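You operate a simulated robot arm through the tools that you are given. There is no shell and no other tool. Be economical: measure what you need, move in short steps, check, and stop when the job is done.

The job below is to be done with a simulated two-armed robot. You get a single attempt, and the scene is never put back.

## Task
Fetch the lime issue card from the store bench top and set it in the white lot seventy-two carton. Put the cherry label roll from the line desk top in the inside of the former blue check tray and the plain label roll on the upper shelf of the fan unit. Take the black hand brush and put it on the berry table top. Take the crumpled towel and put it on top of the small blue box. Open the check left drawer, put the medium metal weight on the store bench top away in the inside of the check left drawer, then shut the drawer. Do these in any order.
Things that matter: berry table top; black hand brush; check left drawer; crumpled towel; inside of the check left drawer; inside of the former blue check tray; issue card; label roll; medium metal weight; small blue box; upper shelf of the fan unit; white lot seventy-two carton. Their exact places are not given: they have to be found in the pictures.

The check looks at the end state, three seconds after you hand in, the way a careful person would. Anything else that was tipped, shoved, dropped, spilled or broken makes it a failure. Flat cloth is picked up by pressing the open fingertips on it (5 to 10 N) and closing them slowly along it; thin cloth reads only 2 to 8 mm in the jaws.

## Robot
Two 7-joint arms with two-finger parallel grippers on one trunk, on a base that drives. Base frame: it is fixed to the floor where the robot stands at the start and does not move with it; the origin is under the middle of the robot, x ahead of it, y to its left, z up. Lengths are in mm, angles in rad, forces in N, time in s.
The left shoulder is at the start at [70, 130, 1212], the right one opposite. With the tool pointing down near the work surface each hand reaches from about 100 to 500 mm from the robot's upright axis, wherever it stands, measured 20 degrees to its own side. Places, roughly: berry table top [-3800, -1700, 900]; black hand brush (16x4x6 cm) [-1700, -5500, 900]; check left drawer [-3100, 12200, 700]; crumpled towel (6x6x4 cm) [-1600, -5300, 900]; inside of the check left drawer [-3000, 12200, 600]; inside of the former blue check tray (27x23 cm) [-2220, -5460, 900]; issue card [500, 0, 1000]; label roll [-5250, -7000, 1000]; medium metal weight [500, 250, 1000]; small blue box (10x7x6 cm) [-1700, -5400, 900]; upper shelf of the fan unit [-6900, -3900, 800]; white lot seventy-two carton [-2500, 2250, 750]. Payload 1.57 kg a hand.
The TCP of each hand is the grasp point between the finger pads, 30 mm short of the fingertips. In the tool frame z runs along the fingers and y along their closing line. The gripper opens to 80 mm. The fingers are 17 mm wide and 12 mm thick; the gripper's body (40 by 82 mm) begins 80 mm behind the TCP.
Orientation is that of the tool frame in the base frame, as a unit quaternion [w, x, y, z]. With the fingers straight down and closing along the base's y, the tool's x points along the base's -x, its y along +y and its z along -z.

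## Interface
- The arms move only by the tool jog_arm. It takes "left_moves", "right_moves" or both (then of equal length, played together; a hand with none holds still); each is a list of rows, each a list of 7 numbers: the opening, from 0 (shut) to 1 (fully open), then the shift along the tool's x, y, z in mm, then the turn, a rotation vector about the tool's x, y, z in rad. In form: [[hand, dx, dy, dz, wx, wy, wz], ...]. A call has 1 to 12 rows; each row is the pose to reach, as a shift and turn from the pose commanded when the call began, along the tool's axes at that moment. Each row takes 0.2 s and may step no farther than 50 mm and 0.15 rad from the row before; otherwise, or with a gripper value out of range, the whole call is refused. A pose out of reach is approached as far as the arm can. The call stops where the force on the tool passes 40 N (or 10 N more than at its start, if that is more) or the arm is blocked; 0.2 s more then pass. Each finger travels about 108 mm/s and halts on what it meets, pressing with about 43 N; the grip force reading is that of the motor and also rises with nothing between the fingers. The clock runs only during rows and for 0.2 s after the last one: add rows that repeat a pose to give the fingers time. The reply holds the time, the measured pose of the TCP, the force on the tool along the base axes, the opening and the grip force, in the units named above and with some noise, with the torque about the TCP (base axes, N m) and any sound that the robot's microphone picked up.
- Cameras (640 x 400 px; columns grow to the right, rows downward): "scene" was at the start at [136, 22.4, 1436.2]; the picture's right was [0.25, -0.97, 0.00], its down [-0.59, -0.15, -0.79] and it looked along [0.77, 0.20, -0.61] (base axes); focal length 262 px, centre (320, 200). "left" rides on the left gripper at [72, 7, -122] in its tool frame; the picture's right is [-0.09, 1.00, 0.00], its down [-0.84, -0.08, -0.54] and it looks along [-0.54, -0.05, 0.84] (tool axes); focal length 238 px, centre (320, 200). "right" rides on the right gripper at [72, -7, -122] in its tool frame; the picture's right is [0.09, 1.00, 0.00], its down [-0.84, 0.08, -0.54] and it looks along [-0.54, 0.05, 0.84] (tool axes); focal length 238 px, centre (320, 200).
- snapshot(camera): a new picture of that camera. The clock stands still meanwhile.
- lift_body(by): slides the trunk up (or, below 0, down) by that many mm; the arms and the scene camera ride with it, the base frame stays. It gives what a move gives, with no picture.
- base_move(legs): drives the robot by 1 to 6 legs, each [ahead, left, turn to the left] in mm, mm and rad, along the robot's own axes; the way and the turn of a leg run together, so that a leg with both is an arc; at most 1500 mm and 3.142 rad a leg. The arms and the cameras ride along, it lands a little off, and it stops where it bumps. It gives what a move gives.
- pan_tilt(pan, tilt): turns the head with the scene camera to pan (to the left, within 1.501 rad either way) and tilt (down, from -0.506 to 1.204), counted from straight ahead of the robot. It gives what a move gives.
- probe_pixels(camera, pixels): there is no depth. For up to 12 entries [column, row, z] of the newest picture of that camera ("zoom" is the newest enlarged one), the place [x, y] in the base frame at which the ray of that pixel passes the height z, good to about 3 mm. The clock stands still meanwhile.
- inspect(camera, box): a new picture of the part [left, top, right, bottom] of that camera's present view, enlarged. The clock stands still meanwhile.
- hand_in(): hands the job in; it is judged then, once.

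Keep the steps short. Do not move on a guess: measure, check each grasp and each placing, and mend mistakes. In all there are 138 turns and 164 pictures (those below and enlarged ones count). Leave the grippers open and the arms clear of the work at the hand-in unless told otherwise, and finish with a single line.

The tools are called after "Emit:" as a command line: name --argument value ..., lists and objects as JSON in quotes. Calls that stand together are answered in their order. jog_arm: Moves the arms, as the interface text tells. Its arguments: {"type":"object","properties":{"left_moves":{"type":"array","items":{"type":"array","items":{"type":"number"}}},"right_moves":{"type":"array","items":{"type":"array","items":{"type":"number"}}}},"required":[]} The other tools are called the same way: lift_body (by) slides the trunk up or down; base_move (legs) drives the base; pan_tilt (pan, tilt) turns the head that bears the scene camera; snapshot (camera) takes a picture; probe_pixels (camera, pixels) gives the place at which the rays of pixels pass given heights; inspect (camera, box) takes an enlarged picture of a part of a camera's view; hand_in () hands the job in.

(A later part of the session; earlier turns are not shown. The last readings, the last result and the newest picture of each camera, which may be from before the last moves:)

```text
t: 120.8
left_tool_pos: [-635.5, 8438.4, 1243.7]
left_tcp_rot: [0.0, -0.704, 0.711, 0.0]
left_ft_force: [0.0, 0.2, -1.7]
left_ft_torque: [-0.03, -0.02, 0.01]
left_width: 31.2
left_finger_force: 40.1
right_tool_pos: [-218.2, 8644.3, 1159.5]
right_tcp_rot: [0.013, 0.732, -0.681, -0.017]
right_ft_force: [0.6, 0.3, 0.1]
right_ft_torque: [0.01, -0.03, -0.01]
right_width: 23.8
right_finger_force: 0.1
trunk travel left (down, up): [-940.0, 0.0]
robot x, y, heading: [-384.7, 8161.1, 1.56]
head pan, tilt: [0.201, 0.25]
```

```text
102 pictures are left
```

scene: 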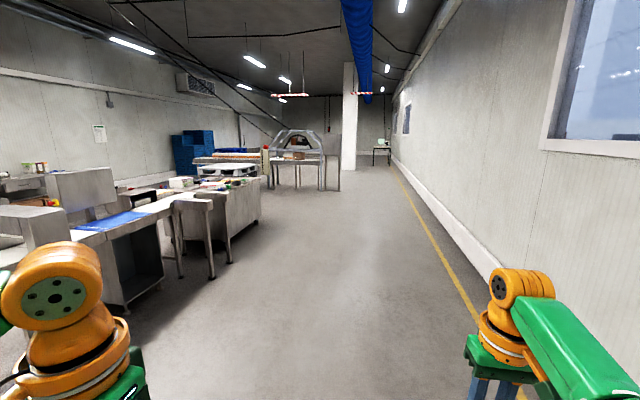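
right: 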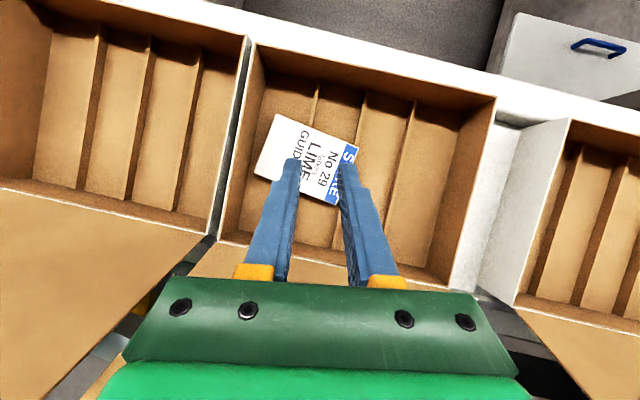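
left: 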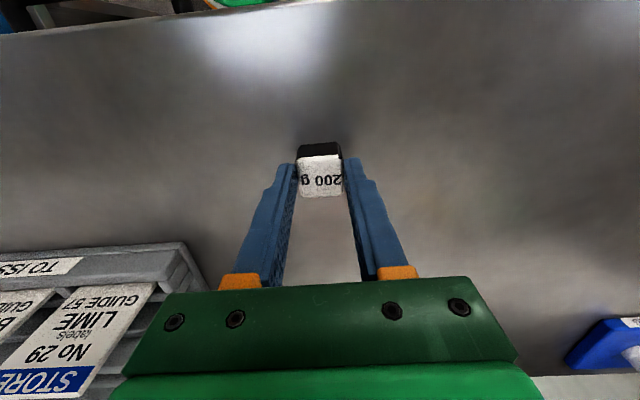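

Clear; going on 3 m and then looking left for the check bench.

Emit:
base_move --legs '[[1500, 0, 0], [1500, 0, 0]]'

Emit:
pan_tilt --pan 1.1 --tilt 0.3

Emit:
snapshot --camera "scene"

Emit:
pan_tilt --pan 0.2 --tilt 0.3

Emit:
snapshot --camera "scene"

```text
t: 135.2
left_tool_pos: [-715.9, 11413.5, 1243.7]
left_tcp_rot: [-0.001, 0.723, -0.691, 0.001]
left_ft_force: [0.4, 0.2, -2.1]
left_ft_torque: [0.01, 0.0, 0.04]
left_width: 31.3
left_finger_force: 40.0
right_tool_pos: [-309.1, 11643.5, 1159.3]
right_tcp_rot: [0.014, 0.751, -0.66, -0.016]
right_ft_force: [-0.1, -0.7, 0.5]
right_ft_torque: [-0.01, -0.03, 0.04]
right_width: 24.2
right_finger_force: 0.0
trunk travel left (down, up): [-940.0, 0.0]
robot x, y, heading: [-455.6, 11145.5, 1.616]
head pan, tilt: [0.201, 0.25]
```

```text
t: 136.4
left_tool_pos: [-715.8, 11412.7, 1243.6]
left_tcp_rot: [-0.001, 0.723, -0.691, 0.001]
left_ft_force: [0.0, 0.8, -1.7]
left_ft_torque: [0.01, -0.01, 0.01]
left_width: 31.3
left_finger_force: 40.2
right_tool_pos: [-310.3, 11642.9, 1158.2]
right_tcp_rot: [0.015, 0.751, -0.66, -0.016]
right_ft_force: [-0.1, -0.4, -0.3]
right_ft_torque: [-0.01, 0.0, -0.02]
right_width: 24.0
right_finger_force: 0.0
trunk travel left (down, up): [-940.0, 0.0]
robot x, y, heading: [-450.5, 11147.8, 1.617]
head pan, tilt: [1.1, 0.3]
```

```text
101 pictures are left
```

scene: 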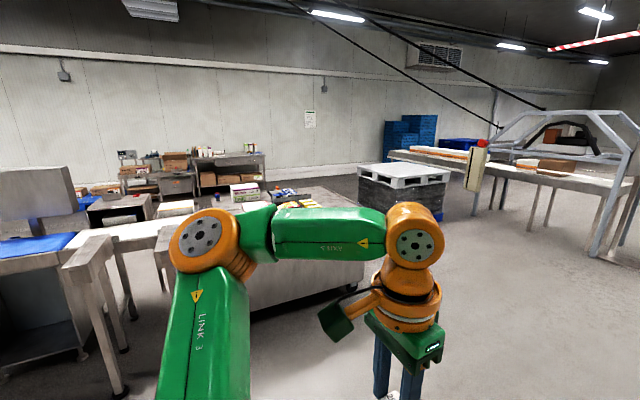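

```text
t: 137.6
left_tool_pos: [-716.3, 11414.3, 1244.3]
left_tcp_rot: [-0.001, 0.723, -0.69, 0.001]
left_ft_force: [0.0, -0.2, -2.7]
left_ft_torque: [0.05, 0.0, 0.02]
left_width: 31.3
left_finger_force: 40.2
right_tool_pos: [-310.2, 11642.6, 1158.8]
right_tcp_rot: [0.015, 0.751, -0.66, -0.016]
right_ft_force: [-0.4, -0.4, 0.0]
right_ft_torque: [0.0, 0.03, 0.0]
right_width: 23.9
right_finger_force: 0.1
trunk travel left (down, up): [-940.0, 0.0]
robot x, y, heading: [-453.2, 11149.4, 1.619]
head pan, tilt: [0.201, 0.3]
```

```text
100 pictures are left
```

scene: 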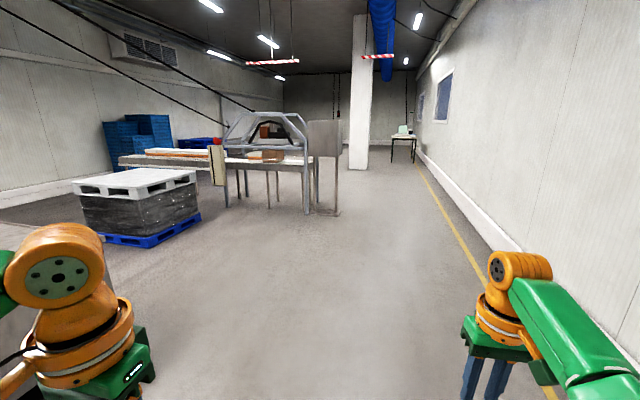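

The metal island on the left is the check bench. Its drawer seems to open away from here (toward −x), so I'll drive on to y≈12900 and look at the gap.

Emit:
base_move --legs '[[1500, 0, -0.05], [250, 300, 0], [0, 0, 1.57]]'

Emit:
pan_tilt --pan 0.0 --tilt 0.45

Emit:
snapshot --camera "scene"

```text
t: 150.9
left_tool_pos: [-1067.8, 12637.9, 1242.7]
left_tcp_rot: [-0.001, 1.0, -0.002, 0.001]
left_ft_force: [0.1, 0.1, -1.6]
left_ft_torque: [0.02, 0.01, 0.03]
left_width: 31.4
left_finger_force: 40.0
right_tool_pos: [-1274.9, 13054.6, 1158.8]
right_tcp_rot: [0.021, 0.999, 0.04, -0.001]
right_ft_force: [1.6, 0.1, 0.3]
right_ft_torque: [-0.03, 0.01, 0.0]
right_width: 24.1
right_finger_force: 0.0
trunk travel left (down, up): [-940.0, 0.0]
robot x, y, heading: [-788.5, 12885.4, 3.137]
head pan, tilt: [0.201, 0.3]
```

```text
t: 151.6
left_tool_pos: [-1067.0, 12638.0, 1242.1]
left_tcp_rot: [0.0, 1.0, -0.002, 0.001]
left_ft_force: [-0.5, 1.0, -1.6]
left_ft_torque: [0.04, 0.01, -0.01]
left_width: 31.3
left_finger_force: 40.5
right_tool_pos: [-1274.7, 13055.1, 1159.6]
right_tcp_rot: [0.022, 0.999, 0.04, -0.001]
right_ft_force: [0.0, 0.4, 0.3]
right_ft_torque: [0.01, 0.01, 0.01]
right_width: 24.2
right_finger_force: 0.0
trunk travel left (down, up): [-940.0, 0.0]
robot x, y, heading: [-787.3, 12887.0, 3.14]
head pan, tilt: [0.0, 0.45]
```

```text
99 pictures are left
```

scene: 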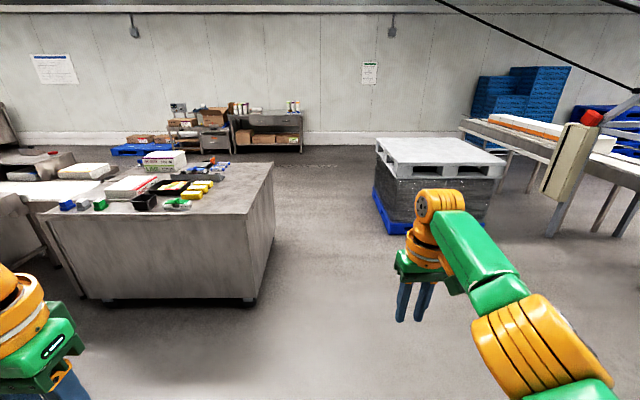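

Emit:
probe_pixels --camera "scene" --pixels '[[250, 305, 0], [100, 300, 0], [45, 213, 900], [240, 215, 900], [273, 163, 900], [152, 160, 900], [388, 233, 0], [374, 195, 0], [277, 225, 0]]'

Emit:
inspect --camera "scene" --box '[0, 80, 320, 280]'

```text
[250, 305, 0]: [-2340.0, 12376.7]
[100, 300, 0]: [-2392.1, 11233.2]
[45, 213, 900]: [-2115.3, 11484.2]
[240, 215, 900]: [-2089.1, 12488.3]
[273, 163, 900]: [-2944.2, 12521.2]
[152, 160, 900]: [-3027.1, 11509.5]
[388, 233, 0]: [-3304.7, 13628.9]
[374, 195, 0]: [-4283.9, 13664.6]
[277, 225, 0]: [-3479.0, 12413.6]
```

```text
2.00 times, centred on (160, 180) of scene
```

zoom: 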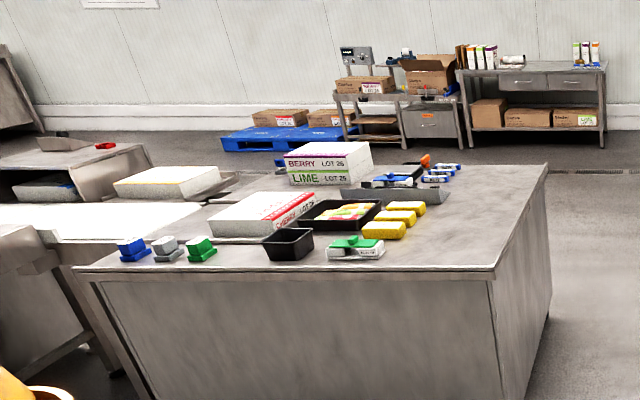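

Bench spans x −2090…−3050, y 11490…12500, and the drawers must be on its far (−x) face. Driving around through the gap.

Emit:
base_move --legs '[[1500, 0, 0], [1450, 0, 0], [0, 0, 1.57], [0, 0, 1.57]]'

Emit:
pan_tilt --pan -0.5 --tilt 0.55

Emit:
snapshot --camera "scene"

```text
t: 173.4
left_tool_pos: [-3439.6, 13136.3, 1243.5]
left_tcp_rot: [-0.002, -0.008, 1.0, -0.001]
left_ft_force: [0.2, -0.2, -2.5]
left_ft_torque: [0.05, -0.01, -0.01]
left_width: 31.3
left_finger_force: 40.5
right_tool_pos: [-3222.7, 12723.6, 1158.6]
right_tcp_rot: [0.001, -0.049, 0.999, 0.022]
right_ft_force: [0.1, 0.1, 1.0]
right_ft_torque: [-0.03, 0.05, 0.01]
right_width: 24.0
right_finger_force: 0.0
trunk travel left (down, up): [-940.0, 0.0]
robot x, y, heading: [-3715.1, 12882.4, 0.016]
head pan, tilt: [0.0, 0.45]
```

```text
t: 174.3
left_tool_pos: [-3439.5, 13137.4, 1243.1]
left_tcp_rot: [0.0, -0.007, 1.0, -0.002]
left_ft_force: [0.8, -0.3, -1.5]
left_ft_torque: [0.02, -0.02, -0.02]
left_width: 31.1
left_finger_force: 39.7
right_tool_pos: [-3223.3, 12725.2, 1159.1]
right_tcp_rot: [0.0, -0.049, 0.999, 0.023]
right_ft_force: [0.8, 0.2, 0.8]
right_ft_torque: [-0.02, -0.02, -0.02]
right_width: 24.1
right_finger_force: 0.0
trunk travel left (down, up): [-940.0, 0.0]
robot x, y, heading: [-3712.2, 12883.2, 0.013]
head pan, tilt: [-0.499, 0.55]
```

```text
97 pictures are left
```

scene: 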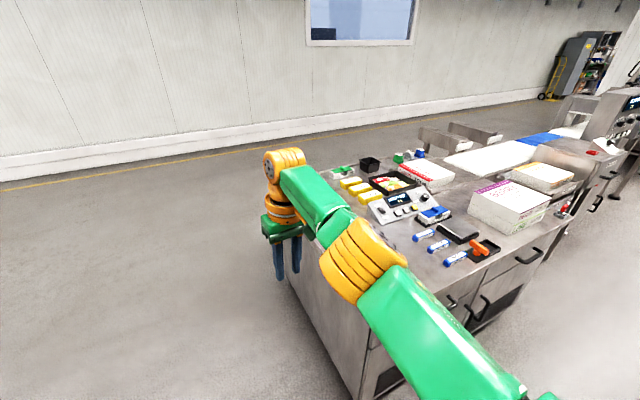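

Drawers are visible on this face. Sliding 700 right to stand before the left drawer.

Emit:
base_move --legs '[[-50, -680, 0]]'

Emit:
pan_tilt --pan 0.0 --tilt 0.75

Emit:
snapshot --camera "scene"

```text
t: 178.1
left_tool_pos: [-3476.4, 12460.1, 1242.0]
left_tcp_rot: [-0.001, -0.014, 1.0, -0.001]
left_ft_force: [-0.1, 0.5, -2.8]
left_ft_torque: [-0.03, 0.0, 0.0]
left_width: 31.1
left_finger_force: 40.3
right_tool_pos: [-3255.1, 12051.2, 1159.0]
right_tcp_rot: [0.001, -0.057, 0.998, 0.021]
right_ft_force: [0.5, 0.2, 0.5]
right_ft_torque: [0.01, 0.02, -0.02]
right_width: 24.0
right_finger_force: 0.0
trunk travel left (down, up): [-940.0, 0.0]
robot x, y, heading: [-3745.6, 12200.4, 0.033]
head pan, tilt: [-0.499, 0.55]
```

```text
t: 179.0
left_tool_pos: [-3476.7, 12459.3, 1243.8]
left_tcp_rot: [0.0, -0.014, 1.0, -0.001]
left_ft_force: [0.6, 0.0, -1.0]
left_ft_torque: [0.03, 0.01, 0.02]
left_width: 31.4
left_finger_force: 40.1
right_tool_pos: [-3254.9, 12050.2, 1158.9]
right_tcp_rot: [0.001, -0.057, 0.998, 0.022]
right_ft_force: [-0.8, -0.1, -0.8]
right_ft_torque: [-0.01, 0.02, 0.03]
right_width: 24.2
right_finger_force: 0.1
trunk travel left (down, up): [-940.0, 0.0]
robot x, y, heading: [-3746.7, 12199.0, 0.03]
head pan, tilt: [0.0, 0.75]
```

```text
96 pictures are left
```

scene: 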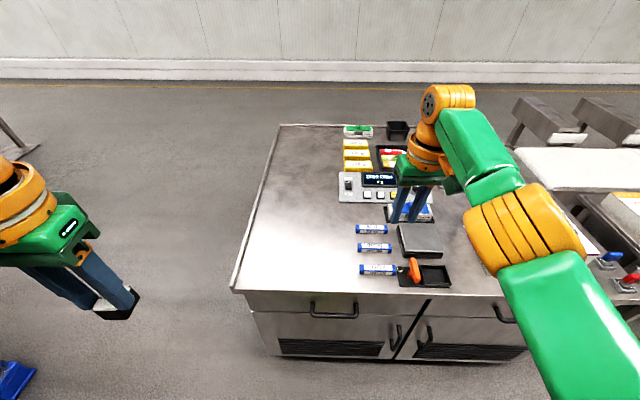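

Left drawer handle at (333,312). I'll probe it, then lower the trunk 200 and look again to triangulate.

Emit:
inspect --camera "scene" --box '[220, 240, 460, 390]'

Emit:
probe_pixels --camera "scene" --pixels '[[333, 316, 700], [333, 316, 800], [333, 316, 850], [312, 303, 800], [357, 303, 800], [238, 291, 880], [450, 296, 880], [248, 309, 800], [430, 313, 800]]'

Emit:
lift_body --by -200

Emit:
snapshot --camera "scene"

```text
2.67 times, centred on (340, 315) of scene
```

zoom: 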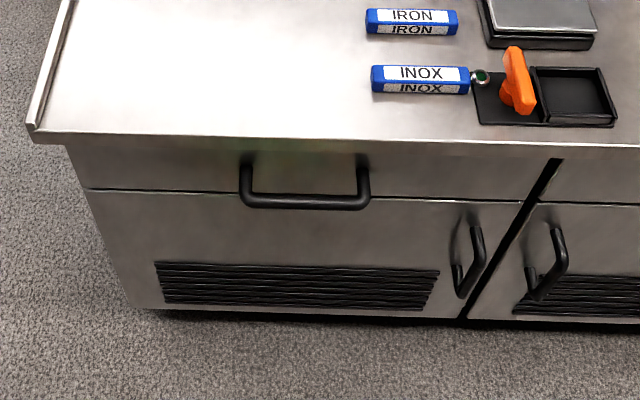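

```text
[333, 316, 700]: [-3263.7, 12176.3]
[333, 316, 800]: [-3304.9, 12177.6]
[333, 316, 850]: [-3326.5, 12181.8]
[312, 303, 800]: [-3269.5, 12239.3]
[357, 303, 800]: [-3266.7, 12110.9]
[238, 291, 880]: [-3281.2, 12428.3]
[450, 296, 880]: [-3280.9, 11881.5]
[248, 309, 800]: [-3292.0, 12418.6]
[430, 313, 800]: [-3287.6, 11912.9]
```

```text
t: 181.2
left_tool_pos: [-3476.8, 12459.5, 1041.7]
left_tcp_rot: [-0.001, -0.014, 1.0, -0.001]
left_ft_force: [0.2, 0.5, -1.0]
left_ft_torque: [0.03, -0.01, -0.02]
left_width: 31.2
left_finger_force: 40.0
right_tool_pos: [-3256.2, 12050.2, 959.2]
right_tcp_rot: [0.0, -0.057, 0.998, 0.022]
right_ft_force: [-0.3, -0.7, -0.2]
right_ft_torque: [0.0, 0.0, 0.0]
right_width: 23.8
right_finger_force: 0.1
trunk travel left (down, up): [-740.0, 200.0]
robot x, y, heading: [-3743.9, 12202.8, 0.025]
head pan, tilt: [0.0, 0.75]
```

```text
94 pictures are left
```

scene: 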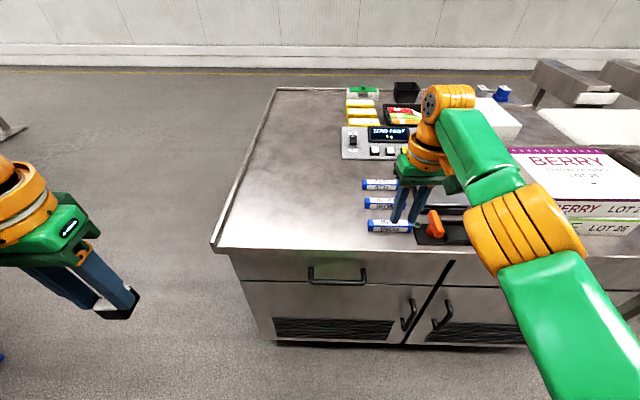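

Emit:
probe_pixels --camera "scene" --pixels '[[212, 250, 880], [212, 250, 900], [212, 250, 850], [337, 283, 700], [337, 283, 750], [337, 283, 800], [310, 268, 800], [365, 268, 800], [430, 232, 900]]'

Emit:
inspect --camera "scene" --box '[200, 160, 480, 335]'

Emit:
snapshot --camera "right"

```text
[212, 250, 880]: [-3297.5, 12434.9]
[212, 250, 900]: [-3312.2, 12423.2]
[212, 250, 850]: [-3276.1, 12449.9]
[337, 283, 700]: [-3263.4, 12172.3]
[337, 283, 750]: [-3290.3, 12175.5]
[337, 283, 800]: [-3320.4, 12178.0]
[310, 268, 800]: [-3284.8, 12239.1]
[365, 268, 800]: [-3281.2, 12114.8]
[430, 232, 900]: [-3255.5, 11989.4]
```

```text
2.29 times, centred on (340, 248) of scene
```

zoom: 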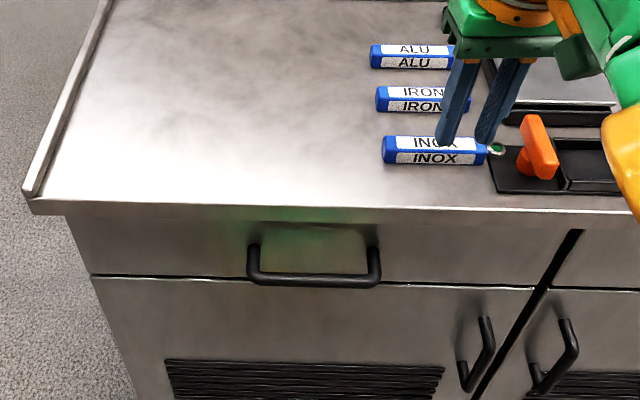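

```text
92 pictures are left
```

right: 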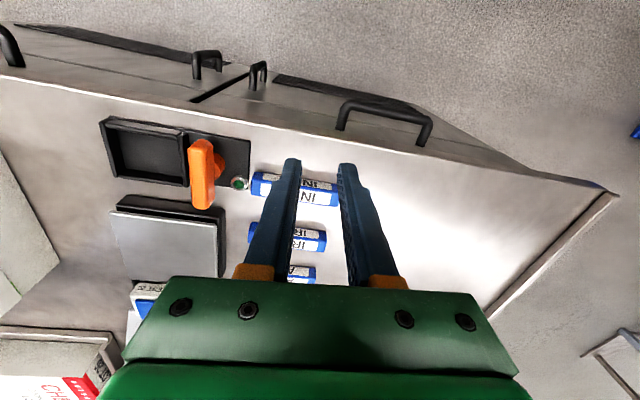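

Emit:
probe_pixels --camera "right" --pixels '[[388, 109, 700], [388, 109, 720], [388, 109, 680], [340, 127, 720], [422, 143, 720], [350, 103, 700], [430, 117, 700], [300, 190, 830]]'

Emit:
probe_pixels --camera "zoom" --pixels '[[315, 281, 690], [315, 281, 700], [315, 281, 710], [250, 245, 730], [378, 250, 730], [300, 207, 800], [300, 207, 820], [250, 278, 700], [380, 282, 700]]'

```text
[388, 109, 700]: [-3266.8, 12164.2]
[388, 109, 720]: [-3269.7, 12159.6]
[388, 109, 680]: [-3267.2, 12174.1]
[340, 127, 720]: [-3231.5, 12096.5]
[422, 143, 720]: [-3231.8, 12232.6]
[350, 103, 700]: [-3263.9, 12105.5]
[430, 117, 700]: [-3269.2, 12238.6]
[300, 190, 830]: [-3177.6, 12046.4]
```

```text
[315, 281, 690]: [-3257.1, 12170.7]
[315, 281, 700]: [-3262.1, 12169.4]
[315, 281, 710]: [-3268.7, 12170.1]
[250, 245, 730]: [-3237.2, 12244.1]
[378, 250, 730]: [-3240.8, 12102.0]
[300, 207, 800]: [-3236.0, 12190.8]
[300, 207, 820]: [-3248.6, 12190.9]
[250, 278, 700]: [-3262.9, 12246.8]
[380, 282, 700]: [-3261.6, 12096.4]
```

The bar is at x≈-3267, z≈707, y 12100–12240, and the bench edge overhangs at x≈-3245. Plan: shut the right fingers, tilt the hand, and hook them behind the bar. First, back the hand off the bench and centre it at y≈12170.

Emit:
jog_arm --right_moves '[[0.1, 27, 27, 1, 0.01, 0, 0.03], [0, 54, 54, 2, 0.02, 0, 0.06], [0, 81, 81, 3, 0.03, 0, 0.09], [0, 108, 108, 4, 0.044, 0, 0.114], [0, 135, 136, 5, 0.044, 0, 0.114], [0, 160, 136, 5, 0.044, 0, 0.114], [0, 160, 136, 5, 0.044, 0, 0.114]]'

Emit:
lift_body --by -150

```text
t: 182.8
left_tool_pos: [-3478.6, 12460.1, 1043.7]
left_tcp_rot: [-0.001, -0.016, 1.0, 0.0]
left_ft_force: [-0.4, -0.5, -1.1]
left_ft_torque: [0.02, 0.05, -0.01]
left_width: 31.5
left_finger_force: 40.4
right_tool_pos: [-3429.3, 12168.0, 958.4]
right_tcp_rot: [0.0, 0.0, 1.0, 0.0]
right_ft_force: [0.5, -0.7, 0.0]
right_ft_torque: [-0.04, 0.01, -0.01]
right_width: 0.0
right_finger_force: 21.6
trunk travel left (down, up): [-740.0, 200.0]
robot x, y, heading: [-3747.3, 12202.6, 0.032]
head pan, tilt: [0.0, 0.75]
```

```text
t: 184.5
left_tool_pos: [-3477.6, 12460.7, 894.0]
left_tcp_rot: [-0.001, -0.015, 1.0, -0.001]
left_ft_force: [-0.2, -0.1, -1.8]
left_ft_torque: [0.01, -0.01, 0.0]
left_width: 31.4
left_finger_force: 39.9
right_tool_pos: [-3429.6, 12169.1, 808.5]
right_tcp_rot: [0.001, 0.0, 1.0, 0.0]
right_ft_force: [-0.2, 0.2, 0.5]
right_ft_torque: [0.01, 0.01, 0.01]
right_width: 0.0
right_finger_force: 21.0
trunk travel left (down, up): [-590.0, 350.0]
robot x, y, heading: [-3747.1, 12201.4, 0.033]
head pan, tilt: [0.0, 0.75]
```

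Hand is aligned at (-3430,12169,808). I'll tilt 0.35 rad and go to just above the bar.

Emit:
jog_arm --right_moves '[[0, -40, 0, 10, 0, -0.1, 0], [0, -80, 0, 20, 0, -0.2, 0], [0, -120, 0, 30, 0, -0.3, 0], [0, -155, 0, 38, 0, -0.35, 0], [0, -155, 0, 38, 0, -0.35, 0]]'

Emit:
snapshot --camera "right"

Emit:
snapshot --camera "scene"

```text
t: 185.7
left_tool_pos: [-3477.3, 12459.0, 892.8]
left_tcp_rot: [-0.001, -0.015, 1.0, -0.002]
left_ft_force: [-0.7, 0.0, -2.0]
left_ft_torque: [0.01, 0.03, -0.01]
left_width: 31.2
left_finger_force: 40.2
right_tool_pos: [-3275.2, 12168.2, 772.4]
right_tcp_rot: [0.176, 0.0, 0.984, 0.0]
right_ft_force: [-0.2, 0.7, -0.1]
right_ft_torque: [0.02, -0.02, 0.02]
right_width: 0.3
right_finger_force: 20.7
trunk travel left (down, up): [-590.0, 350.0]
robot x, y, heading: [-3745.9, 12199.7, 0.03]
head pan, tilt: [0.0, 0.75]
```

```text
91 pictures are left
```

right: 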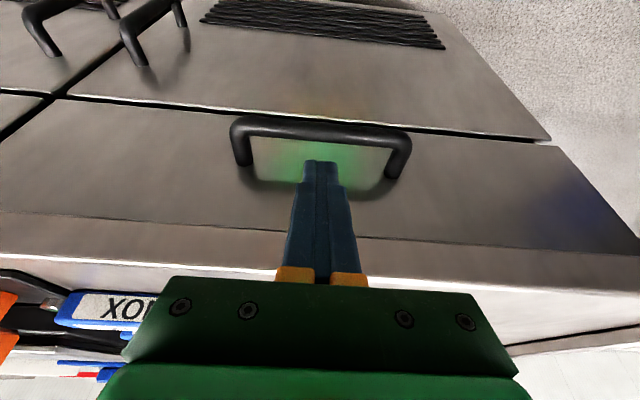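

```text
90 pictures are left
```

scene: 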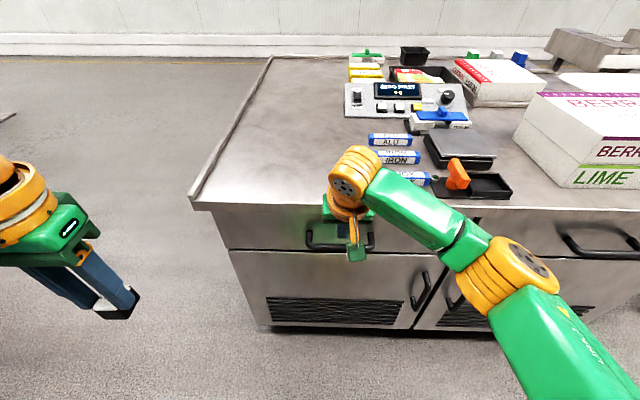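

The tips are between bar and face. Inserting 58 mm along the fingers, behind the bar.

Emit:
jog_arm --right_moves '[[0, -5, 0, 20, 0, 0, 0], [0, -5, 0, 40, 0, 0, 0], [0, -5, 0, 58, 0, 0, 0], [0, -5, 0, 58, 0, 0, 0]]'

Emit:
snapshot --camera "right"

```text
t: 186.7
left_tool_pos: [-3482.1, 12460.4, 893.8]
left_tcp_rot: [0.001, -0.015, 1.0, -0.001]
left_ft_force: [0.3, 0.5, -1.7]
left_ft_torque: [0.01, 0.02, 0.02]
left_width: 31.2
left_finger_force: 40.1
right_tool_pos: [-3252.6, 12168.2, 719.4]
right_tcp_rot: [0.177, 0.0, 0.984, 0.0]
right_ft_force: [-9.1, -0.6, 7.4]
right_ft_torque: [0.04, -1.0, -0.03]
right_width: 0.0
right_finger_force: 21.2
trunk travel left (down, up): [-590.0, 350.0]
robot x, y, heading: [-3747.6, 12204.6, 0.029]
head pan, tilt: [0.0, 0.75]
```

```text
89 pictures are left
```

right: 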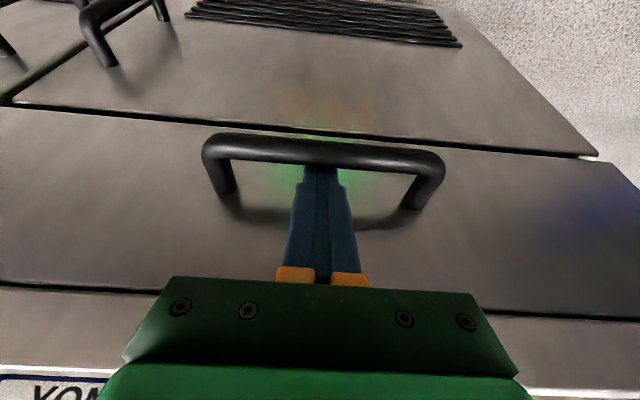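

The fingers are behind the bar (it hides the tips). Pulling straight back 180 mm.

Emit:
jog_arm --right_moves '[[0, 19, 0, -7, 0, 0, 0], [0, 47, 0, -17, 0, 0, 0], [0, 75, 0, -27, 0, 0, 0], [0, 103, 0, -38, 0, 0, 0], [0, 131, 0, -48, 0, 0, 0], [0, 159, 0, -58, 0, 0, 0], [0, 188, 0, -69, 0, 0, 0], [0, 188, 0, -69, 0, 0, 0]]'

Emit:
snapshot --camera "scene"

Emit:
snapshot --camera "left"

```text
t: 188.5
left_tool_pos: [-3476.0, 12460.5, 894.0]
left_tcp_rot: [-0.001, -0.014, 1.0, -0.002]
left_ft_force: [0.0, 0.1, -2.6]
left_ft_torque: [0.01, 0.0, 0.02]
left_width: 31.3
left_finger_force: 40.3
right_tool_pos: [-3451.0, 12167.2, 718.9]
right_tcp_rot: [0.174, 0.0, 0.985, 0.0]
right_ft_force: [0.2, 0.8, -0.1]
right_ft_torque: [0.02, 0.05, 0.0]
right_width: 0.0
right_finger_force: 20.9
trunk travel left (down, up): [-590.0, 350.0]
robot x, y, heading: [-3743.3, 12197.8, 0.028]
head pan, tilt: [0.0, 0.75]
```

```text
88 pictures are left
```

scene: 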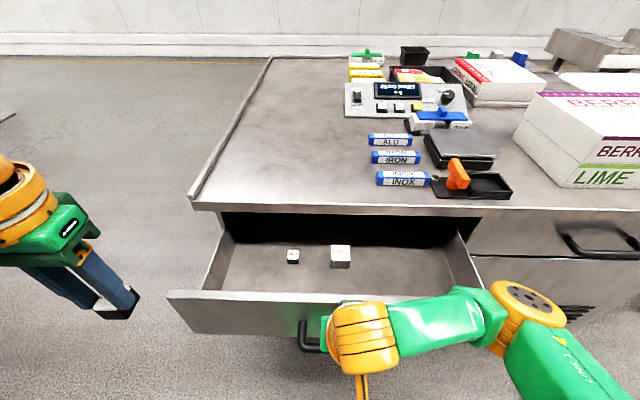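

```text
87 pictures are left
```

left: 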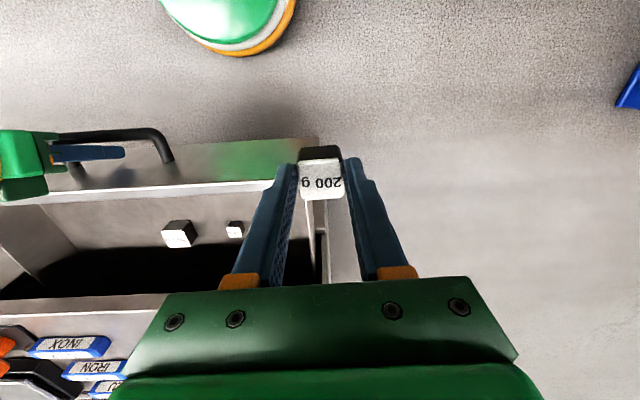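

Drawer open, with two other weights inside. Measuring the free spot and drawer floor height.

Emit:
probe_pixels --camera "scene" --pixels '[[292, 262, 600], [292, 262, 640], [292, 262, 680], [255, 275, 640], [203, 291, 700], [203, 291, 730], [345, 290, 640], [320, 275, 640]]'

Emit:
probe_pixels --camera "left" --pixels '[[231, 224, 600], [231, 224, 640], [231, 224, 680], [310, 170, 730], [310, 200, 640], [270, 200, 640], [270, 215, 640]]'

```text
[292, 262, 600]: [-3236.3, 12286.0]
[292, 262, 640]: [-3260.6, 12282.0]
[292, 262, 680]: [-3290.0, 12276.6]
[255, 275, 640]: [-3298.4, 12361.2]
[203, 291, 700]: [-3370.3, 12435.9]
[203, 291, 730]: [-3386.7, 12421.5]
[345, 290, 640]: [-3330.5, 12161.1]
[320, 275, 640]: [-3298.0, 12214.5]
```

```text
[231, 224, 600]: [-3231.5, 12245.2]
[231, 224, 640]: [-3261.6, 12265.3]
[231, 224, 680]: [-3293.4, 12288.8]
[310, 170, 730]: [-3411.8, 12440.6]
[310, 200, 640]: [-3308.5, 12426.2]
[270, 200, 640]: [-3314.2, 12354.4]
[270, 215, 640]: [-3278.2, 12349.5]
```

Drawer floor z≈656; a free spot is at (-3330,12335). Moving the left hand there above the drawer, then down.

Emit:
jog_arm --left_moves '[[0.1, -29, -26, 10, 0, 0, 0], [0.1, -58, -52, 20, 0, 0, 0], [0.1, -87, -78, 30, 0, 0, 0], [0.1, -115, -104, 40, 0, 0, 0], [0.1, -142, -129, 50, 0, 0, 0], [0.1, -142, -129, 95, 0, 0, 0], [0.1, -142, -129, 140, 0, 0, 0], [0.1, -142, -129, 140, 0, 0, 0]]'

Emit:
snapshot --camera "left"

Emit:
snapshot --camera "scene"

```text
t: 190.3
left_tool_pos: [-3358.9, 12359.8, 763.0]
left_tcp_rot: [0.0, -0.014, 1.0, -0.001]
left_ft_force: [0.1, -0.4, -2.2]
left_ft_torque: [0.0, 0.02, 0.01]
left_width: 31.2
left_finger_force: 40.0
left hand out of reach, approached as far as the arm can: row 5, 6, 7, 8
right_tool_pos: [-3450.1, 12167.2, 719.7]
right_tcp_rot: [0.176, 0.0, 0.984, 0.0]
right_ft_force: [-0.1, -0.6, -0.6]
right_ft_torque: [-0.03, 0.0, 0.01]
right_width: 0.0
right_finger_force: 21.8
trunk travel left (down, up): [-590.0, 350.0]
robot x, y, heading: [-3746.1, 12199.2, 0.031]
head pan, tilt: [0.0, 0.75]
```

```text
86 pictures are left
```

left: 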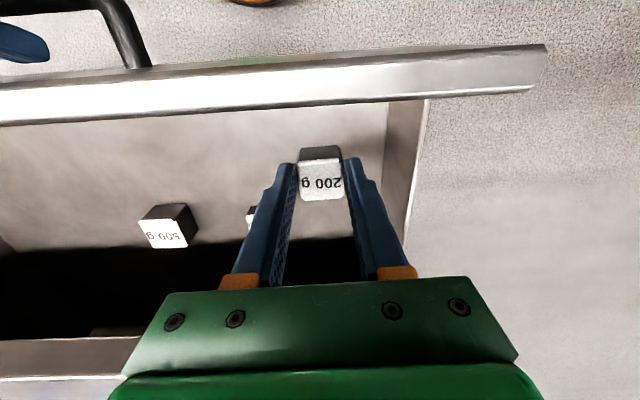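

```text
85 pictures are left
```

scene: 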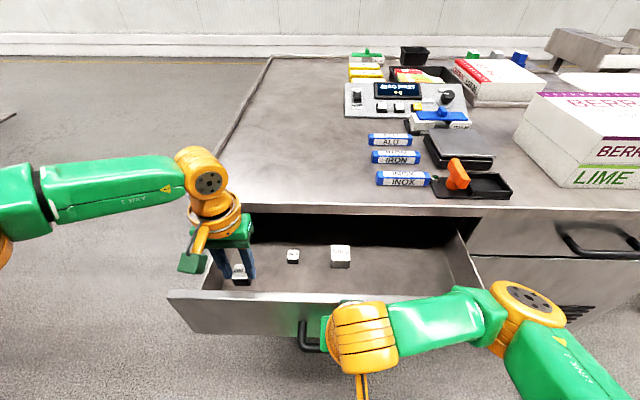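

It is over the drawer's front left, clear of the walls. Going down 66 mm in small steps.

Emit:
jog_arm --left_moves '[[0.1, 0, 0, 25, 0, 0, 0], [0.1, 0, 0, 45, 0, 0, 0], [0.1, 0, 0, 58, 0, 0, 0], [0.1, 0, 0, 66, 0, 0, 0], [0.1, 0, 0, 66, 0, 0, 0]]'

Emit:
snapshot --camera "left"

```text
t: 191.5
left_tool_pos: [-3372.4, 12373.3, 711.0]
left_tcp_rot: [0.0, -0.015, 1.0, -0.001]
left_ft_force: [0.5, -0.5, -1.9]
left_ft_torque: [0.01, 0.0, 0.02]
left_width: 31.3
left_finger_force: 40.4
left hand out of reach, approached as far as the arm can: row 1, 2, 3, 4, 5
right_tool_pos: [-3450.2, 12167.7, 718.9]
right_tcp_rot: [0.175, 0.0, 0.985, -0.001]
right_ft_force: [-0.4, 0.6, 0.4]
right_ft_torque: [0.02, 0.0, -0.03]
right_width: 0.0
right_finger_force: 21.2
trunk travel left (down, up): [-590.0, 350.0]
robot x, y, heading: [-3747.4, 12199.5, 0.034]
head pan, tilt: [0.0, 0.75]
```

```text
84 pictures are left
```

left: 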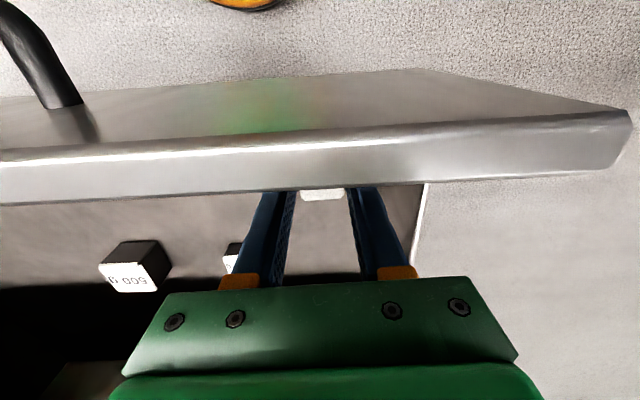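

The left arm drifts from its reach limit. I'll raise it again, unhook the right hand, and shift the base 80 to the right for a better angle.

Emit:
jog_arm --left_moves '[[0.1, 0, 0, -30, 0, 0, 0], [0.1, 0, 0, -60, 0, 0, 0], [0.1, 0, 0, -90, 0, 0, 0], [0.1, 0, 0, -120, 0, 0, 0], [0.1, 0, 0, -120, 0, 0, 0]]' --right_moves '[[0, -3, 0, -30, 0, 0, 0], [0, -3, 0, -65, 0, 0, 0], [0, 10, 0, -100, 0, 0, 0], [0, 40, 0, -120, 0, 0, 0], [0, 70, 0, -130, 0, 0, 0]]'

Emit:
base_move --legs '[[0, -80, -0.03]]'

Emit:
snapshot --camera "scene"

```text
t: 192.4
left_tool_pos: [-3372.2, 12373.3, 812.0]
left_tcp_rot: [-0.001, -0.015, 1.0, -0.001]
left_ft_force: [-0.2, 0.6, -2.1]
left_ft_torque: [-0.01, 0.0, -0.01]
left_width: 31.4
left_finger_force: 40.2
right_tool_pos: [-3497.1, 12165.6, 815.8]
right_tcp_rot: [0.191, 0.009, 0.982, -0.008]
right_ft_force: [47.5, -12.3, 6.1]
right_ft_torque: [1.11, 5.13, 1.43]
right_width: 0.1
right_finger_force: 21.4
trunk travel left (down, up): [-590.0, 350.0]
robot x, y, heading: [-3746.6, 12200.9, 0.032]
head pan, tilt: [0.0, 0.75]
stopped in row 4 (right hand): the force on the tool passed its limit at 215 N (the readings are from after the stop); the commanded pose is now the measured one
```

```text
t: 193.2
left_tool_pos: [-3370.8, 12359.3, 811.7]
left_tcp_rot: [-0.002, -0.013, 1.0, 0.0]
left_ft_force: [-0.1, -0.9, -1.9]
left_ft_torque: [-0.01, 0.01, -0.03]
left_width: 31.3
left_finger_force: 40.3
right_tool_pos: [-3496.9, 12150.9, 815.2]
right_tcp_rot: [0.191, 0.012, 0.981, -0.008]
right_ft_force: [7.8, -2.5, 1.8]
right_ft_torque: [0.27, 0.96, 0.32]
right_width: 0.2
right_finger_force: 21.3
trunk travel left (down, up): [-590.0, 350.0]
robot x, y, heading: [-3744.2, 12192.9, 0.026]
head pan, tilt: [0.0, 0.75]
stopped in leg 1: the force on the tool passed its limit at 62 N (the readings are from after the stop); the commanded pose is now the measured one
```

```text
83 pictures are left
```

scene: 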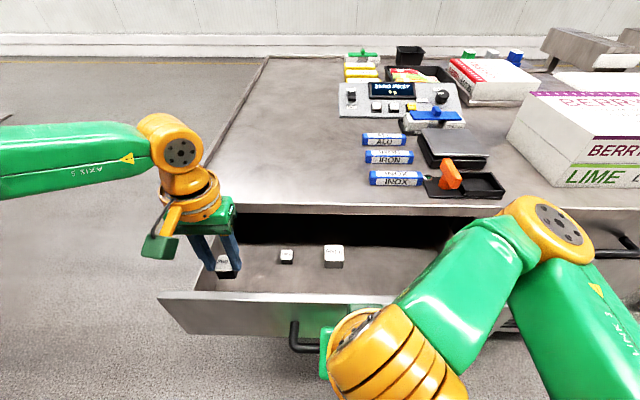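

The right hand came too close to my own trunk. It is above the handle now, so I'll move it forward, up and right.

Emit:
jog_arm --right_moves '[[0, -20, -5, -6, 0, 0, 0], [0, -40, -20, -12, 0, 0, 0], [0, -61, -50, -20, 0, 0, 0], [0, -61, -80, -20, 0, 0.1, 0], [0, -61, -80, -20, 0, 0.1, 0]]'

Emit:
base_move --legs '[[0, -80, -0.03]]'

Emit:
snapshot --camera "scene"

```text
t: 194.4
left_tool_pos: [-3371.6, 12360.8, 812.0]
left_tcp_rot: [-0.001, -0.014, 1.0, 0.0]
left_ft_force: [-0.1, 0.0, -2.8]
left_ft_torque: [0.0, 0.01, -0.01]
left_width: 31.3
left_finger_force: 40.4
right_tool_pos: [-3449.7, 12071.0, 857.9]
right_tcp_rot: [0.141, 0.012, 0.99, -0.008]
right_ft_force: [0.2, -0.2, 0.2]
right_ft_torque: [0.01, 0.04, 0.04]
right_width: 0.0
right_finger_force: 21.8
trunk travel left (down, up): [-590.0, 350.0]
robot x, y, heading: [-3749.3, 12189.6, 0.022]
head pan, tilt: [0.0, 0.75]
```

```text
t: 195.5
left_tool_pos: [-3365.9, 12267.9, 812.4]
left_tcp_rot: [-0.001, 0.002, 1.0, 0.0]
left_ft_force: [0.3, -0.8, -2.7]
left_ft_torque: [-0.01, -0.03, -0.04]
left_width: 31.3
left_finger_force: 40.3
right_tool_pos: [-3453.4, 11983.5, 856.2]
right_tcp_rot: [0.14, 0.028, 0.99, -0.011]
right_ft_force: [0.5, 0.8, 0.2]
right_ft_torque: [-0.02, 0.05, 0.01]
right_width: 0.2
right_finger_force: 21.2
trunk travel left (down, up): [-590.0, 350.0]
robot x, y, heading: [-3747.9, 12109.9, -0.002]
head pan, tilt: [0.0, 0.75]
```

```text
82 pictures are left
```

scene: 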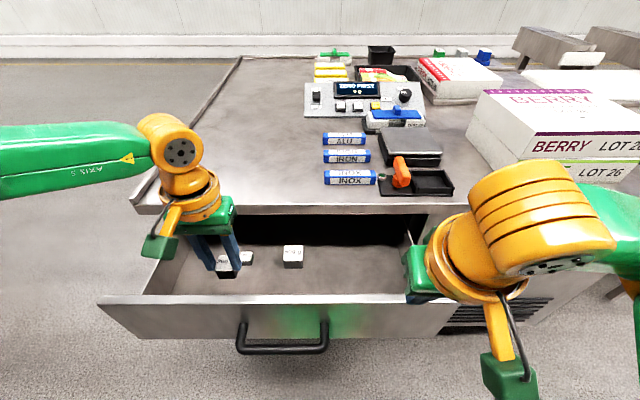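

Now moving the left hand to (-3335,12345), then down toward the drawer floor.

Emit:
jog_arm --left_moves '[[0.1, -12, 38, 0, 0, 0, 0], [0.1, -31, 77, 10, 0, 0, 0], [0.1, -31, 77, 50, 0, 0, 0], [0.1, -31, 77, 90, 0, 0, 0], [0.1, -31, 77, 108, 0, 0, 0], [0.1, -31, 77, 108, 0, 0, 0]]'

Emit:
snapshot --camera "left"

```text
t: 196.9
left_tool_pos: [-3331.4, 12344.8, 705.5]
left_tcp_rot: [-0.001, 0.003, 1.0, 0.0]
left_ft_force: [-0.4, 0.4, -1.7]
left_ft_torque: [0.02, 0.03, -0.02]
left_width: 31.7
left_finger_force: 39.4
right_tool_pos: [-3453.3, 11983.1, 856.7]
right_tcp_rot: [0.142, 0.027, 0.989, -0.01]
right_ft_force: [-0.1, -0.4, 0.4]
right_ft_torque: [0.0, 0.0, 0.01]
right_width: 0.0
right_finger_force: 21.4
trunk travel left (down, up): [-590.0, 350.0]
robot x, y, heading: [-3747.2, 12108.5, -0.004]
head pan, tilt: [0.0, 0.75]
```

```text
81 pictures are left
```

left: 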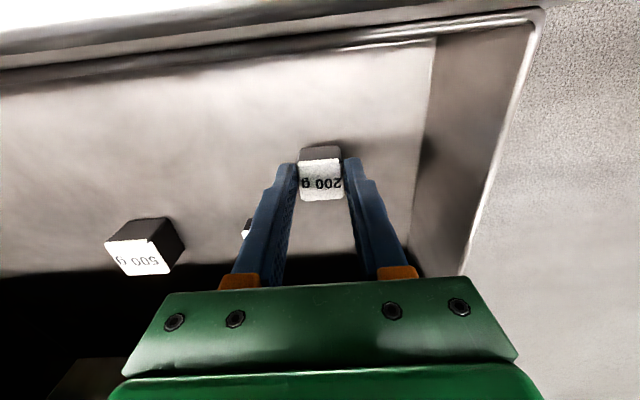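

Right over the free spot. Lowering in small steps until it touches.

Emit:
jog_arm --left_moves '[[0.1, 0, 0, 5, 0, 0, 0], [0.1, 0, 0, 10, 0, 0, 0], [0.1, 0, 0, 15, 0, 0, 0], [0.1, 0, 0, 18, 0, 0, 0]]'

```text
t: 197.9
left_tool_pos: [-3335.6, 12345.0, 690.6]
left_tcp_rot: [0.004, 0.002, 1.0, 0.0]
left_ft_force: [2.4, 4.4, 24.3]
left_ft_torque: [0.08, -0.01, 0.02]
left_width: 31.3
left_finger_force: 40.4
right_tool_pos: [-3456.8, 11981.7, 858.9]
right_tcp_rot: [0.143, 0.028, 0.989, -0.009]
right_ft_force: [-0.6, 0.5, -0.8]
right_ft_torque: [0.0, 0.0, 0.02]
right_width: 0.1
right_finger_force: 21.3
trunk travel left (down, up): [-590.0, 350.0]
robot x, y, heading: [-3744.9, 12111.8, -0.004]
head pan, tilt: [0.0, 0.75]
```

Contact with the floor (24 N). Opening and rising.

Emit:
jog_arm --left_moves '[[0.3, 0, 0, -2, 0, 0, 0], [0.6, 0, 0, -2, 0, 0, 0], [0.6, 0, 0, -10, 0, 0, 0], [0.6, 0, 0, -50, 0, 0, 0], [0.6, 0, 0, -95, 0, 0, 0], [0.6, 20, 0, -140, 0, 0, 0], [0.6, 60, 0, -170, 0, 0, 0], [0.6, 100, 20, -190, 0, 0, 0]]'

Emit:
snapshot --camera "left"

Emit:
snapshot --camera "scene"

```text
t: 199.7
left_tool_pos: [-3436.3, 12367.7, 873.8]
left_tcp_rot: [0.0, 0.003, 1.0, -0.001]
left_ft_force: [-0.1, -0.8, 0.0]
left_ft_torque: [0.0, -0.01, 0.02]
left_width: 48.0
left_finger_force: 0.0
right_tool_pos: [-3454.1, 11982.5, 857.2]
right_tcp_rot: [0.143, 0.027, 0.989, -0.011]
right_ft_force: [-0.4, -0.2, 0.6]
right_ft_torque: [0.02, 0.01, 0.01]
right_width: 0.0
right_finger_force: 21.1
trunk travel left (down, up): [-590.0, 350.0]
robot x, y, heading: [-3744.4, 12108.3, -0.009]
head pan, tilt: [0.0, 0.75]
```

```text
80 pictures are left
```

left: 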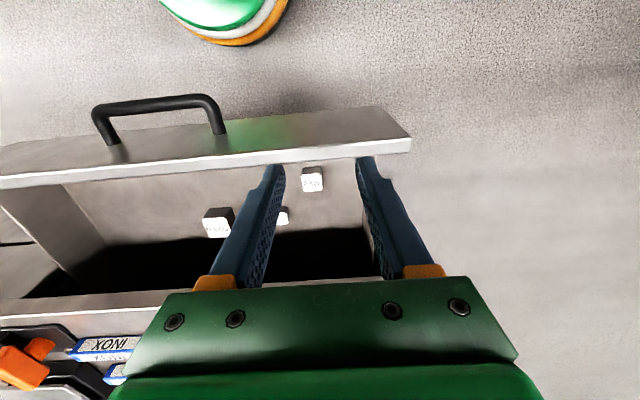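

```text
79 pictures are left
```

scene: 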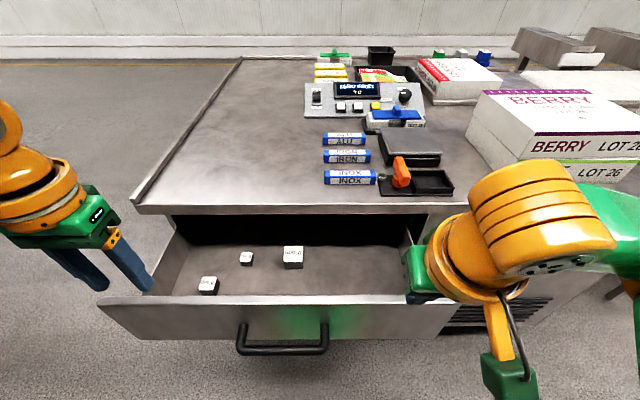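

The weight sits in the drawer. To shut it, I'll put the shut left fingers in front of the bar and drive forward; meanwhile I raise the right hand.

Emit:
jog_arm --left_moves '[[0, 28, -38, 0, 0, 0, 0], [0, 56, -76, 0, 0, 0, 0], [0, 58, -115, 10, 0, 0, 0], [0, 58, -150, 30, 0, 0, 0], [0, 58, -150, 75, 0, 0, 0], [0, 58, -150, 120, 0, 0, 0], [0, 58, -150, 154, 0, 0, 0], [0, 58, -150, 154, 0, 0, 0]]' --right_moves '[[0, -11, 0, -38, 0, 0, 0], [0, -22, 0, -76, 0, 0, 0], [0, -33, 0, -115, 0, 0, 0], [0, -33, 0, -115, 0, 0, 0], [0, -33, 0, -115, 0, 0, 0], [0, -33, 0, -115, 0, 0, 0], [0, -33, 0, -115, 0, 0, 0], [0, -33, 0, -115, 0, 0, 0]]'

Emit:
snapshot --camera "left"

```text
t: 201.5
left_tool_pos: [-3491.1, 12216.6, 724.6]
left_tcp_rot: [-0.002, 0.003, 1.0, -0.001]
left_ft_force: [0.5, -0.7, 0.9]
left_ft_torque: [0.0, -0.02, 0.02]
left_width: 0.0
left_finger_force: 21.4
right_tool_pos: [-3455.5, 11983.7, 976.2]
right_tcp_rot: [0.141, 0.028, 0.99, -0.01]
right_ft_force: [0.1, -0.2, -0.5]
right_ft_torque: [-0.02, 0.01, 0.0]
right_width: 0.1
right_finger_force: 21.3
trunk travel left (down, up): [-590.0, 350.0]
robot x, y, heading: [-3744.2, 12107.4, -0.003]
head pan, tilt: [0.0, 0.75]
```

```text
78 pictures are left
```

left: 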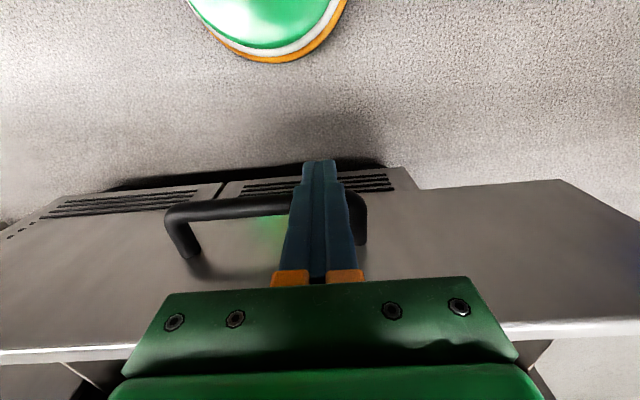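

The fingers stand in front of the bar. Driving ahead 190 mm.

Emit:
base_move --legs '[[190, 0, 0]]'

Emit:
snapshot --camera "scene"

Emit:
snapshot --camera "left"

```text
t: 203.0
left_tool_pos: [-3305.1, 12215.0, 724.2]
left_tcp_rot: [-0.001, 0.003, 1.0, 0.0]
left_ft_force: [0.1, 0.1, 1.0]
left_ft_torque: [-0.02, 0.02, 0.01]
left_width: 0.0
left_finger_force: 21.0
right_tool_pos: [-3269.3, 11983.0, 978.1]
right_tcp_rot: [0.141, 0.027, 0.99, -0.01]
right_ft_force: [0.6, -0.1, -0.2]
right_ft_torque: [0.01, 0.03, 0.02]
right_width: 0.0
right_finger_force: 21.1
trunk travel left (down, up): [-590.0, 350.0]
robot x, y, heading: [-3561.1, 12109.2, -0.002]
head pan, tilt: [0.0, 0.75]
```

```text
77 pictures are left
```

scene: 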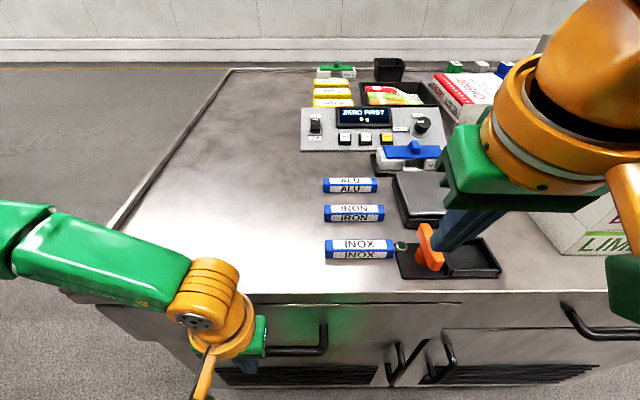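

```text
76 pictures are left
```

left: 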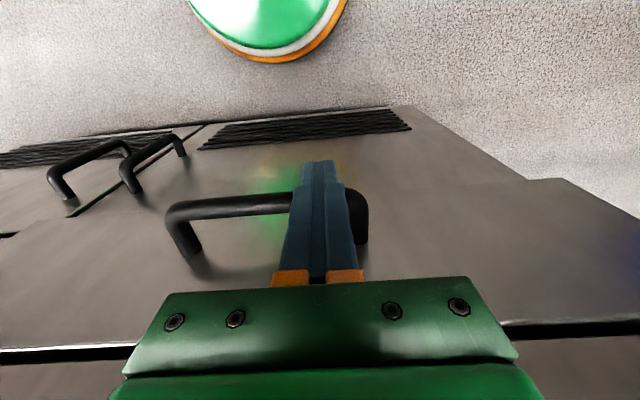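

About 20 mm still open. Pushing on with the left arm in small steps until it stops.

Emit:
jog_arm --left_moves '[[0, -8, 0, 0, 0, 0, 0], [0, -15, 0, 0, 0, 0, 0], [0, -21, 0, 0, 0, 0, 0], [0, -26, 0, 0, 0, 0, 0], [0, -30, 0, 0, 0, 0, 0], [0, -30, 0, 0, 0, 0, 0]]'

Emit:
inspect --camera "left" --box '[0, 100, 640, 400]'

```text
t: 204.3
left_tool_pos: [-3284.6, 12214.5, 724.3]
left_tcp_rot: [-0.002, 0.003, 1.0, 0.001]
left_ft_force: [-20.4, -1.4, 3.5]
left_ft_torque: [0.13, -1.9, 0.24]
left_width: 0.1
left_finger_force: 21.6
right_tool_pos: [-3275.8, 11982.6, 978.3]
right_tcp_rot: [0.145, 0.027, 0.989, -0.01]
right_ft_force: [-0.3, 0.1, -1.0]
right_ft_torque: [0.02, 0.0, 0.03]
right_width: 0.2
right_finger_force: 21.4
trunk travel left (down, up): [-590.0, 350.0]
robot x, y, heading: [-3558.8, 12108.4, -0.005]
head pan, tilt: [0.0, 0.75]
stopped in row 6 (left hand): the force on the tool passed its limit at 42 N (the readings are from after the stop); the commanded pose is now the measured one
```

```text
1.00 times, centred on (320, 250) of left (not enlarged: the box is as wide or as high as the picture)
```

zoom: 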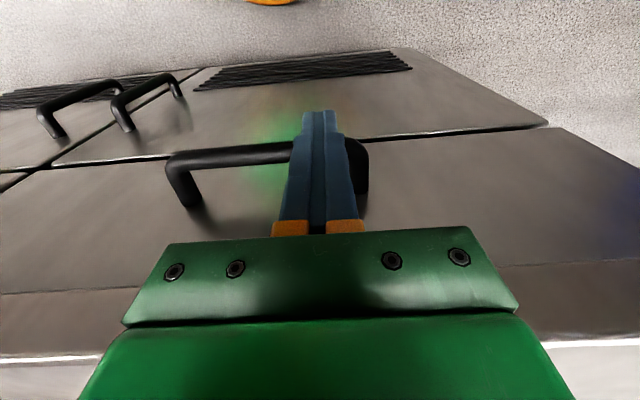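

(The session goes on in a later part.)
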